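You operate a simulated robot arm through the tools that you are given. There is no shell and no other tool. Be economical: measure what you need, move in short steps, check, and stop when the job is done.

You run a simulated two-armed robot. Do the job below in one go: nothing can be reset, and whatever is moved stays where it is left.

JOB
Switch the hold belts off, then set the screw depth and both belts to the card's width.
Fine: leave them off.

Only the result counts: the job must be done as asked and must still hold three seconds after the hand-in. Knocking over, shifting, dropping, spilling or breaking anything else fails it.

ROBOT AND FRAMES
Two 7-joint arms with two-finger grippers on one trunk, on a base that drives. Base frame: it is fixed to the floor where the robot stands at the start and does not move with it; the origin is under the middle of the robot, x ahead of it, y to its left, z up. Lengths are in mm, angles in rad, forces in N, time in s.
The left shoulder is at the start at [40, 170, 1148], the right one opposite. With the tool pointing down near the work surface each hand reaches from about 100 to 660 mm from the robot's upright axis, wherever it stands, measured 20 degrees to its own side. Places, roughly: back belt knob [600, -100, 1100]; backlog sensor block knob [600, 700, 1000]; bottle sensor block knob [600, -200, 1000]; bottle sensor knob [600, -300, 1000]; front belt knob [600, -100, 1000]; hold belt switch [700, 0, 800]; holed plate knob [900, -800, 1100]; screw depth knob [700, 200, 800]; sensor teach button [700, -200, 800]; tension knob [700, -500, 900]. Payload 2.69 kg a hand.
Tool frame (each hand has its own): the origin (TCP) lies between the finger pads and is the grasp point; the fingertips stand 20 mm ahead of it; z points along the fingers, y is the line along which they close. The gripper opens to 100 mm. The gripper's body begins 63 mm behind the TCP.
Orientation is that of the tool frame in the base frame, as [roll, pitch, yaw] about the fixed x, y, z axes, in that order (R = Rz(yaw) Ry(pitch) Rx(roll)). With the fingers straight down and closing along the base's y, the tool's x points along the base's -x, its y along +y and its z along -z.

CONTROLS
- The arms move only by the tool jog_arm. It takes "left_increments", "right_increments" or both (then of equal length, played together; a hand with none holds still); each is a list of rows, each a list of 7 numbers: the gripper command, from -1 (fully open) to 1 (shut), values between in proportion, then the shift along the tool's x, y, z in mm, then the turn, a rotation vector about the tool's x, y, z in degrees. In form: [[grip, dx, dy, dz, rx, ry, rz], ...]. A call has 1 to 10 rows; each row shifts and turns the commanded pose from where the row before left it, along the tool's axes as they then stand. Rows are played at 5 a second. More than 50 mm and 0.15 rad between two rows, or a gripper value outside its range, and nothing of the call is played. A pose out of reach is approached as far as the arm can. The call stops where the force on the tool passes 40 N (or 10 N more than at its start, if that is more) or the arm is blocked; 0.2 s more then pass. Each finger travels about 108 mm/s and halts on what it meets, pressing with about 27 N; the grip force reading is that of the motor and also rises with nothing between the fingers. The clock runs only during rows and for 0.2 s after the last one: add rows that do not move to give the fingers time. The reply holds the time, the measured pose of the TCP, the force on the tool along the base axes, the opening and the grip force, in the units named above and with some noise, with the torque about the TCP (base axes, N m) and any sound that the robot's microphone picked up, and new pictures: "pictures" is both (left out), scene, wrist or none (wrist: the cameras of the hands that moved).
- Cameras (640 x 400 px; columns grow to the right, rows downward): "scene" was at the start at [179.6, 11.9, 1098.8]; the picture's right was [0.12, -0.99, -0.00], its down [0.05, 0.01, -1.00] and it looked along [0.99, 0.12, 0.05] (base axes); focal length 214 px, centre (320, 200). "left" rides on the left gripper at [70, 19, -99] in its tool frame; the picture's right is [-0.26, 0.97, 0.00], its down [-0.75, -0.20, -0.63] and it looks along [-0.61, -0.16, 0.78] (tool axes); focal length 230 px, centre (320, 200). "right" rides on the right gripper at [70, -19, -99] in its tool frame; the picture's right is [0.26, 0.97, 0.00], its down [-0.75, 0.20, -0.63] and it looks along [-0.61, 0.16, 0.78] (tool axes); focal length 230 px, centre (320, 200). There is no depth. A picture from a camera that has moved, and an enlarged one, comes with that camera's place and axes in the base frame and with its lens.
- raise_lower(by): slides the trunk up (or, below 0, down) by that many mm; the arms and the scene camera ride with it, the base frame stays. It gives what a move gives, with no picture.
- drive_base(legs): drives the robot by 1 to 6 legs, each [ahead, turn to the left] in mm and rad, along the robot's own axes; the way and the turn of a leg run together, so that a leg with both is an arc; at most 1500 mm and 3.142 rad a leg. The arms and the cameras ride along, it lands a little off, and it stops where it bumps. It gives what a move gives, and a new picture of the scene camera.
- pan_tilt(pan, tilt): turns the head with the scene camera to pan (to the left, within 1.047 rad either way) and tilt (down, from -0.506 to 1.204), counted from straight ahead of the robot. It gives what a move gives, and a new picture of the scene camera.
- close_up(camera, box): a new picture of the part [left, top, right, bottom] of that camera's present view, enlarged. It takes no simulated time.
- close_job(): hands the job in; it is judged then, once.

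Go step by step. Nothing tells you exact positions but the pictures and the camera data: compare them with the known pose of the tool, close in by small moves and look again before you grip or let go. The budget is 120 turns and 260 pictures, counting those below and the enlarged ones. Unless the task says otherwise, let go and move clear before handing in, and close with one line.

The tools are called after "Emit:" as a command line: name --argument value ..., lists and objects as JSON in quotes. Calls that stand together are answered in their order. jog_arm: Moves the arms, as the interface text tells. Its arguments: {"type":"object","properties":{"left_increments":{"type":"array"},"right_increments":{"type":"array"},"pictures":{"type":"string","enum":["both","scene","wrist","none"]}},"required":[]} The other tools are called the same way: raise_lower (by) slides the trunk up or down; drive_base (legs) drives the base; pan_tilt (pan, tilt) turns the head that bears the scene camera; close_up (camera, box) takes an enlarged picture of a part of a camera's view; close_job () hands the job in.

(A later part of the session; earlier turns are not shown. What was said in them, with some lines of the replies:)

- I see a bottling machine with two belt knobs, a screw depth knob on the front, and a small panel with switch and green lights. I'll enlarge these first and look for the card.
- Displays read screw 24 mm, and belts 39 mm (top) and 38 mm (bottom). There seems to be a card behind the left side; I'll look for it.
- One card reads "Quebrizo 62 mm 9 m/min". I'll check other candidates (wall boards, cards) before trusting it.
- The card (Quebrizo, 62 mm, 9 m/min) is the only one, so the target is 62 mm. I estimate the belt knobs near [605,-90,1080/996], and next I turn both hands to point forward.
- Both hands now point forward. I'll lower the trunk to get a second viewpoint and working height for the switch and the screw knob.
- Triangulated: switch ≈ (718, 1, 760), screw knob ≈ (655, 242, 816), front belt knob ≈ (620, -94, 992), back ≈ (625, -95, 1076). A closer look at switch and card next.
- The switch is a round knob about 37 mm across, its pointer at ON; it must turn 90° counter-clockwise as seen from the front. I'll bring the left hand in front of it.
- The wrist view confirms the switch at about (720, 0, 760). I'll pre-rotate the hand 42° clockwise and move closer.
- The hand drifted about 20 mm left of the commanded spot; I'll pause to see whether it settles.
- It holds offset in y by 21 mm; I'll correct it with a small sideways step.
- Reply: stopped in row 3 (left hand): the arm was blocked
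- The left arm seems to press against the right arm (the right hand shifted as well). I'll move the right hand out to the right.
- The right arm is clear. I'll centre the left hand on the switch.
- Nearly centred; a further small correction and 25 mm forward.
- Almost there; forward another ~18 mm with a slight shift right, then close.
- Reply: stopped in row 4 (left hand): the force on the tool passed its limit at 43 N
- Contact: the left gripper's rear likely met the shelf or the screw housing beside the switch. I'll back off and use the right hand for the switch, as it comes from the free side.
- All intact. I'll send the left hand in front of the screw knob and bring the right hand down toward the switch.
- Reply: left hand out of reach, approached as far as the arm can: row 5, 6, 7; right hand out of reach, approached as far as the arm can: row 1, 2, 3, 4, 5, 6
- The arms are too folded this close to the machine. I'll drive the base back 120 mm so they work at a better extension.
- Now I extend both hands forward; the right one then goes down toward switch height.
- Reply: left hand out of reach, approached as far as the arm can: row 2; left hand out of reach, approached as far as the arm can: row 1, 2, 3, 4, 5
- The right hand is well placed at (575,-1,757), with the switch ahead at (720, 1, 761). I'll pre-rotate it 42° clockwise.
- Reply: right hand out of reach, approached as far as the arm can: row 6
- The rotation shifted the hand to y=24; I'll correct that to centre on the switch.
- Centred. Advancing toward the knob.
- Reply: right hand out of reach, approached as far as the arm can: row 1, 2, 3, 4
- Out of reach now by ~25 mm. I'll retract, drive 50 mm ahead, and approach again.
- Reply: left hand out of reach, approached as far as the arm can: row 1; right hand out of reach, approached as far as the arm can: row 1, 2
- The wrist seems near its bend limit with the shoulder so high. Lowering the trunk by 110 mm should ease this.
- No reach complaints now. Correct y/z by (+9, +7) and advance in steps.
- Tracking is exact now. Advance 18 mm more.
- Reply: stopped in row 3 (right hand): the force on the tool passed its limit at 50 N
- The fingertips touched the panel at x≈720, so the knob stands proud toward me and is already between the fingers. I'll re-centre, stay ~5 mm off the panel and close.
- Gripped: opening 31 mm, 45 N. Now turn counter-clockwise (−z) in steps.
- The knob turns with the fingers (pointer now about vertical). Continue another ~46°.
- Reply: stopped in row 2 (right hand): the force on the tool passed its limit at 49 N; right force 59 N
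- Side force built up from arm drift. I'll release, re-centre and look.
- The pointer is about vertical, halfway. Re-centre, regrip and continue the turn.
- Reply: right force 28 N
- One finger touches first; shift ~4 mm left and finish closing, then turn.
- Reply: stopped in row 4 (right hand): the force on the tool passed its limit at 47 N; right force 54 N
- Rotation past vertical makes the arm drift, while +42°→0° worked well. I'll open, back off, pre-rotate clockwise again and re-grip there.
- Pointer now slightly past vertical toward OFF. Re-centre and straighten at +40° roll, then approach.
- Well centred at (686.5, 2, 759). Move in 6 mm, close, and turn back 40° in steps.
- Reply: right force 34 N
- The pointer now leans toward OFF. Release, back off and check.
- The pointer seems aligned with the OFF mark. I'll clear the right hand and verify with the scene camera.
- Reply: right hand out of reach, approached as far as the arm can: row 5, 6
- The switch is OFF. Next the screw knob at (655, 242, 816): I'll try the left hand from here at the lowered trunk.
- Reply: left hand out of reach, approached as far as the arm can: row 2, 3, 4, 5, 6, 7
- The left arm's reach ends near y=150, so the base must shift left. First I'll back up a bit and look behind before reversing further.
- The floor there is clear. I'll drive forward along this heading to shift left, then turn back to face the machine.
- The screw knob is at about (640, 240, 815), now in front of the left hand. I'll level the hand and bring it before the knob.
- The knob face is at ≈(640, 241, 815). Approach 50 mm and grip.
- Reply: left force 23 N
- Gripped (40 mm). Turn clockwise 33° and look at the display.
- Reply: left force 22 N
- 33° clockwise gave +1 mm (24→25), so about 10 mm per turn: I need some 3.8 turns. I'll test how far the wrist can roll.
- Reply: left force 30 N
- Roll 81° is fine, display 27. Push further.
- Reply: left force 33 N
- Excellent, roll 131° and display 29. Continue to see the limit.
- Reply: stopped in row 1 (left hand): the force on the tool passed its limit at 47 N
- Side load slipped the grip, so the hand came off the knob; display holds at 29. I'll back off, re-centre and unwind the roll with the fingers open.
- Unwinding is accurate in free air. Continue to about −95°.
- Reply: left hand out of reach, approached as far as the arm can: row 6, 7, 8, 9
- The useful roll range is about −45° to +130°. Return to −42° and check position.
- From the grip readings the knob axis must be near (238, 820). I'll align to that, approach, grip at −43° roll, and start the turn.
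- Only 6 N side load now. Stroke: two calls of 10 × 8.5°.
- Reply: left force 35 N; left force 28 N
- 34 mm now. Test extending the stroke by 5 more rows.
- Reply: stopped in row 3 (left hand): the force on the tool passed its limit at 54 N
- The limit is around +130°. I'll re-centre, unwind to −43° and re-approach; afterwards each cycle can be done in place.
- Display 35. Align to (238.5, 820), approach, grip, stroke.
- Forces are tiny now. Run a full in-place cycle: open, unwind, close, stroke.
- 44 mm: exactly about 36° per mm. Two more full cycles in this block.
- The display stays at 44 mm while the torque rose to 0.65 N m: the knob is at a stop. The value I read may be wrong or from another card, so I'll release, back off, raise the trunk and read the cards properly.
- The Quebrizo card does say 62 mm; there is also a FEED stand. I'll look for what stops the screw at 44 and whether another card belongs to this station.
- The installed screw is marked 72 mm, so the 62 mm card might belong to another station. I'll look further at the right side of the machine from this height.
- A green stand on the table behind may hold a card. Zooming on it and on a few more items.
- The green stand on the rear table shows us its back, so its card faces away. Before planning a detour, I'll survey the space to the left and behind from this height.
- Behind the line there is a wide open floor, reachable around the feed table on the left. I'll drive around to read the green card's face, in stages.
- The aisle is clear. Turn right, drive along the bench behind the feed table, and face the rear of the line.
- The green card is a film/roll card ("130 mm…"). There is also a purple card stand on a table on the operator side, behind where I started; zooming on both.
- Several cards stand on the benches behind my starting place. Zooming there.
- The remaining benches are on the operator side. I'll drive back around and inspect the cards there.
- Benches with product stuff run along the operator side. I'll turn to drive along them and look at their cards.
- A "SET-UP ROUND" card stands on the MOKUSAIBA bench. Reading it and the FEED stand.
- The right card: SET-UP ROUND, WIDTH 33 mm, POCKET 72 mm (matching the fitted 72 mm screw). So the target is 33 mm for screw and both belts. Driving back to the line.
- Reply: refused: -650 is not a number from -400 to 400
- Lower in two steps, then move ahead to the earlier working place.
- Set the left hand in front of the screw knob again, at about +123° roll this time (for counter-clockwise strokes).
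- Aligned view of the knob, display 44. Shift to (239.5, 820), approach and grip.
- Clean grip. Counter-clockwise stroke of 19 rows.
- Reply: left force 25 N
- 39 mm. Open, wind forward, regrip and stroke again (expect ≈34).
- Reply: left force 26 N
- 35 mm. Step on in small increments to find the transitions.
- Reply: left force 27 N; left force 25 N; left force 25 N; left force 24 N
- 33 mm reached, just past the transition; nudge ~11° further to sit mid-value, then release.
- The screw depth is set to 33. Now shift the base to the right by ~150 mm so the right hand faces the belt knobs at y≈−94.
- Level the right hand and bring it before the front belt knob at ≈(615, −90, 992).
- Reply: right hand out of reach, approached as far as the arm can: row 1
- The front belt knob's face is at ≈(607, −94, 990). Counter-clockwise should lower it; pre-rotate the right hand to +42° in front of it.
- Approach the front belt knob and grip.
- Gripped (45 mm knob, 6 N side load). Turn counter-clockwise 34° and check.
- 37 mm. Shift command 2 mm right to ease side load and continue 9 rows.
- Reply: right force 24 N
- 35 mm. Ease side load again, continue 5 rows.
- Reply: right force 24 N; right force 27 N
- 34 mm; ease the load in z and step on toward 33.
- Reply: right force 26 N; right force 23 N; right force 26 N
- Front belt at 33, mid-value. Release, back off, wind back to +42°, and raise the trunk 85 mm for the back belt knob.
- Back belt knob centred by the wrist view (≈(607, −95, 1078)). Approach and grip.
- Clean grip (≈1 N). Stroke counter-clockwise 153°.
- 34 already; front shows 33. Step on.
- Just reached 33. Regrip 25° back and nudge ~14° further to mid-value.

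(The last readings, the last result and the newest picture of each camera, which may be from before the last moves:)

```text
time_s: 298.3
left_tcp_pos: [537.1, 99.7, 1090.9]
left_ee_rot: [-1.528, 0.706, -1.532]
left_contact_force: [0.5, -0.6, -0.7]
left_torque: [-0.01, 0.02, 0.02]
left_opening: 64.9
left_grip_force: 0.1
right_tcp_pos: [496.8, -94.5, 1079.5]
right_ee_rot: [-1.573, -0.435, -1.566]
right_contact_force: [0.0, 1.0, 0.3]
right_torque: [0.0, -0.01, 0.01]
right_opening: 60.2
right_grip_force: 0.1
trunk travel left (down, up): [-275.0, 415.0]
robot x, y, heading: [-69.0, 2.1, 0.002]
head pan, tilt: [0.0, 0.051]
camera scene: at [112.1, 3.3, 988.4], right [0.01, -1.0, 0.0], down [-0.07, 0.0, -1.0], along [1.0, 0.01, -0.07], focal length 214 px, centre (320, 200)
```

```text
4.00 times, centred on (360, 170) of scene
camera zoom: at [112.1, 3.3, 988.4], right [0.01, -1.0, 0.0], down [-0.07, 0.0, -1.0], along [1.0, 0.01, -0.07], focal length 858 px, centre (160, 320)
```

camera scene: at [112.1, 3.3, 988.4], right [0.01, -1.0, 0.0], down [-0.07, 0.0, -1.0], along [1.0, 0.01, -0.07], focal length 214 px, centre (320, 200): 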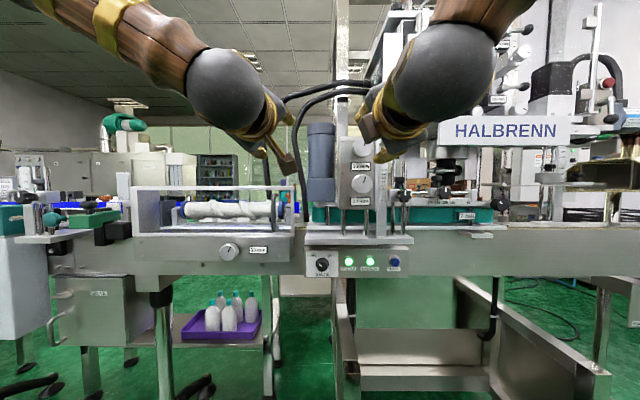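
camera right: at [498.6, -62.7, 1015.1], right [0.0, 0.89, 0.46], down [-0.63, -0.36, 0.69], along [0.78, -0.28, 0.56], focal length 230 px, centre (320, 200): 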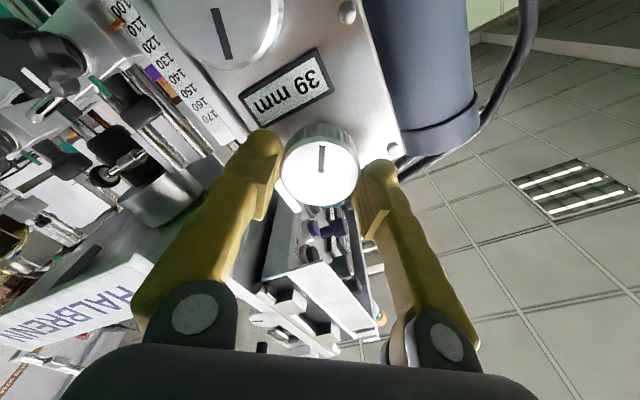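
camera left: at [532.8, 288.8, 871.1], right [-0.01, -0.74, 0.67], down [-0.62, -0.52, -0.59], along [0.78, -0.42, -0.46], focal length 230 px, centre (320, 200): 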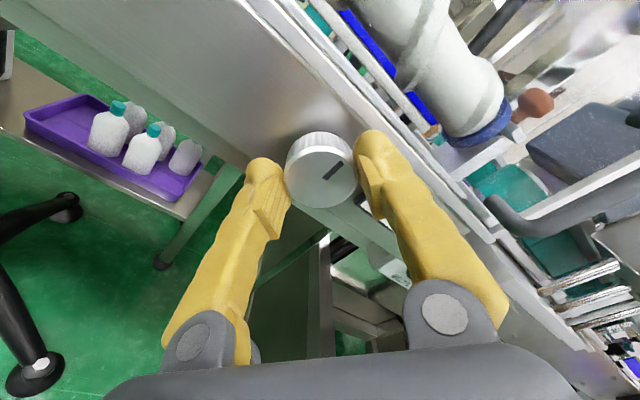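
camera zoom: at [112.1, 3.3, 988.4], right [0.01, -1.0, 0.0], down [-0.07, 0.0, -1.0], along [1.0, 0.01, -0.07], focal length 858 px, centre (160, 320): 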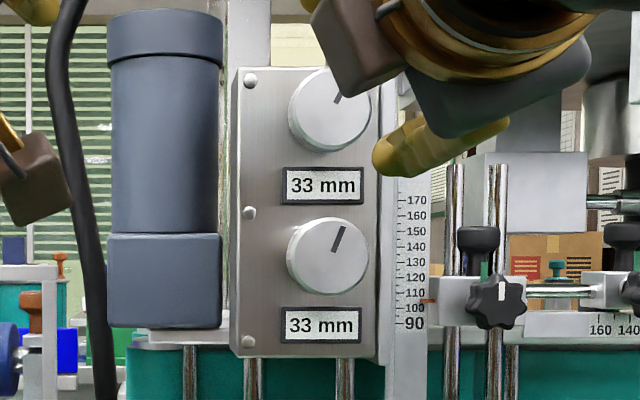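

Both belts read 33 mm and both hands are clear. A last check of the switch and the screw display.

Emit:
close_up --camera "scene" --box '[210, 230, 350, 290]'

```text
4.57 times, centred on (280, 260) of scene
camera zoom: at [112.1, 3.3, 988.4], right [0.01, -1.0, 0.0], down [-0.07, 0.0, -1.0], along [1.0, 0.01, -0.07], focal length 980 px, centre (503, -74)
```

zoom: 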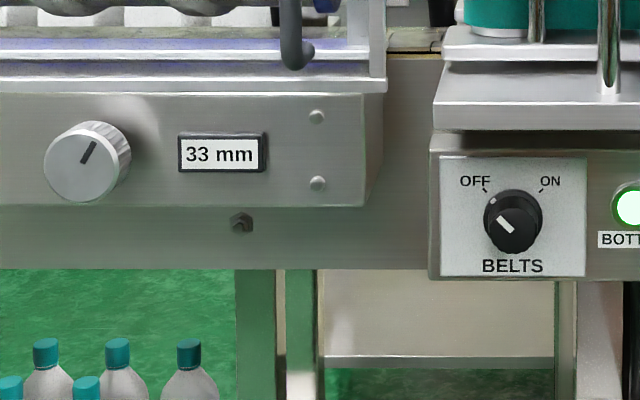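

The belt switch is at OFF, and the screw and both belts read 33 mm, so I'm handing in.

Emit:
close_job

```text
The job is handed in.
```

The hold belts are off and stay off, and the screw depth and both belts now read 33 mm, the width on the SET-UP ROUND card. I first took 62 mm from a different card and ran the screw knob to its stop at 44 mm, where it slipped in the fingers, before correcting it to 33 mm.
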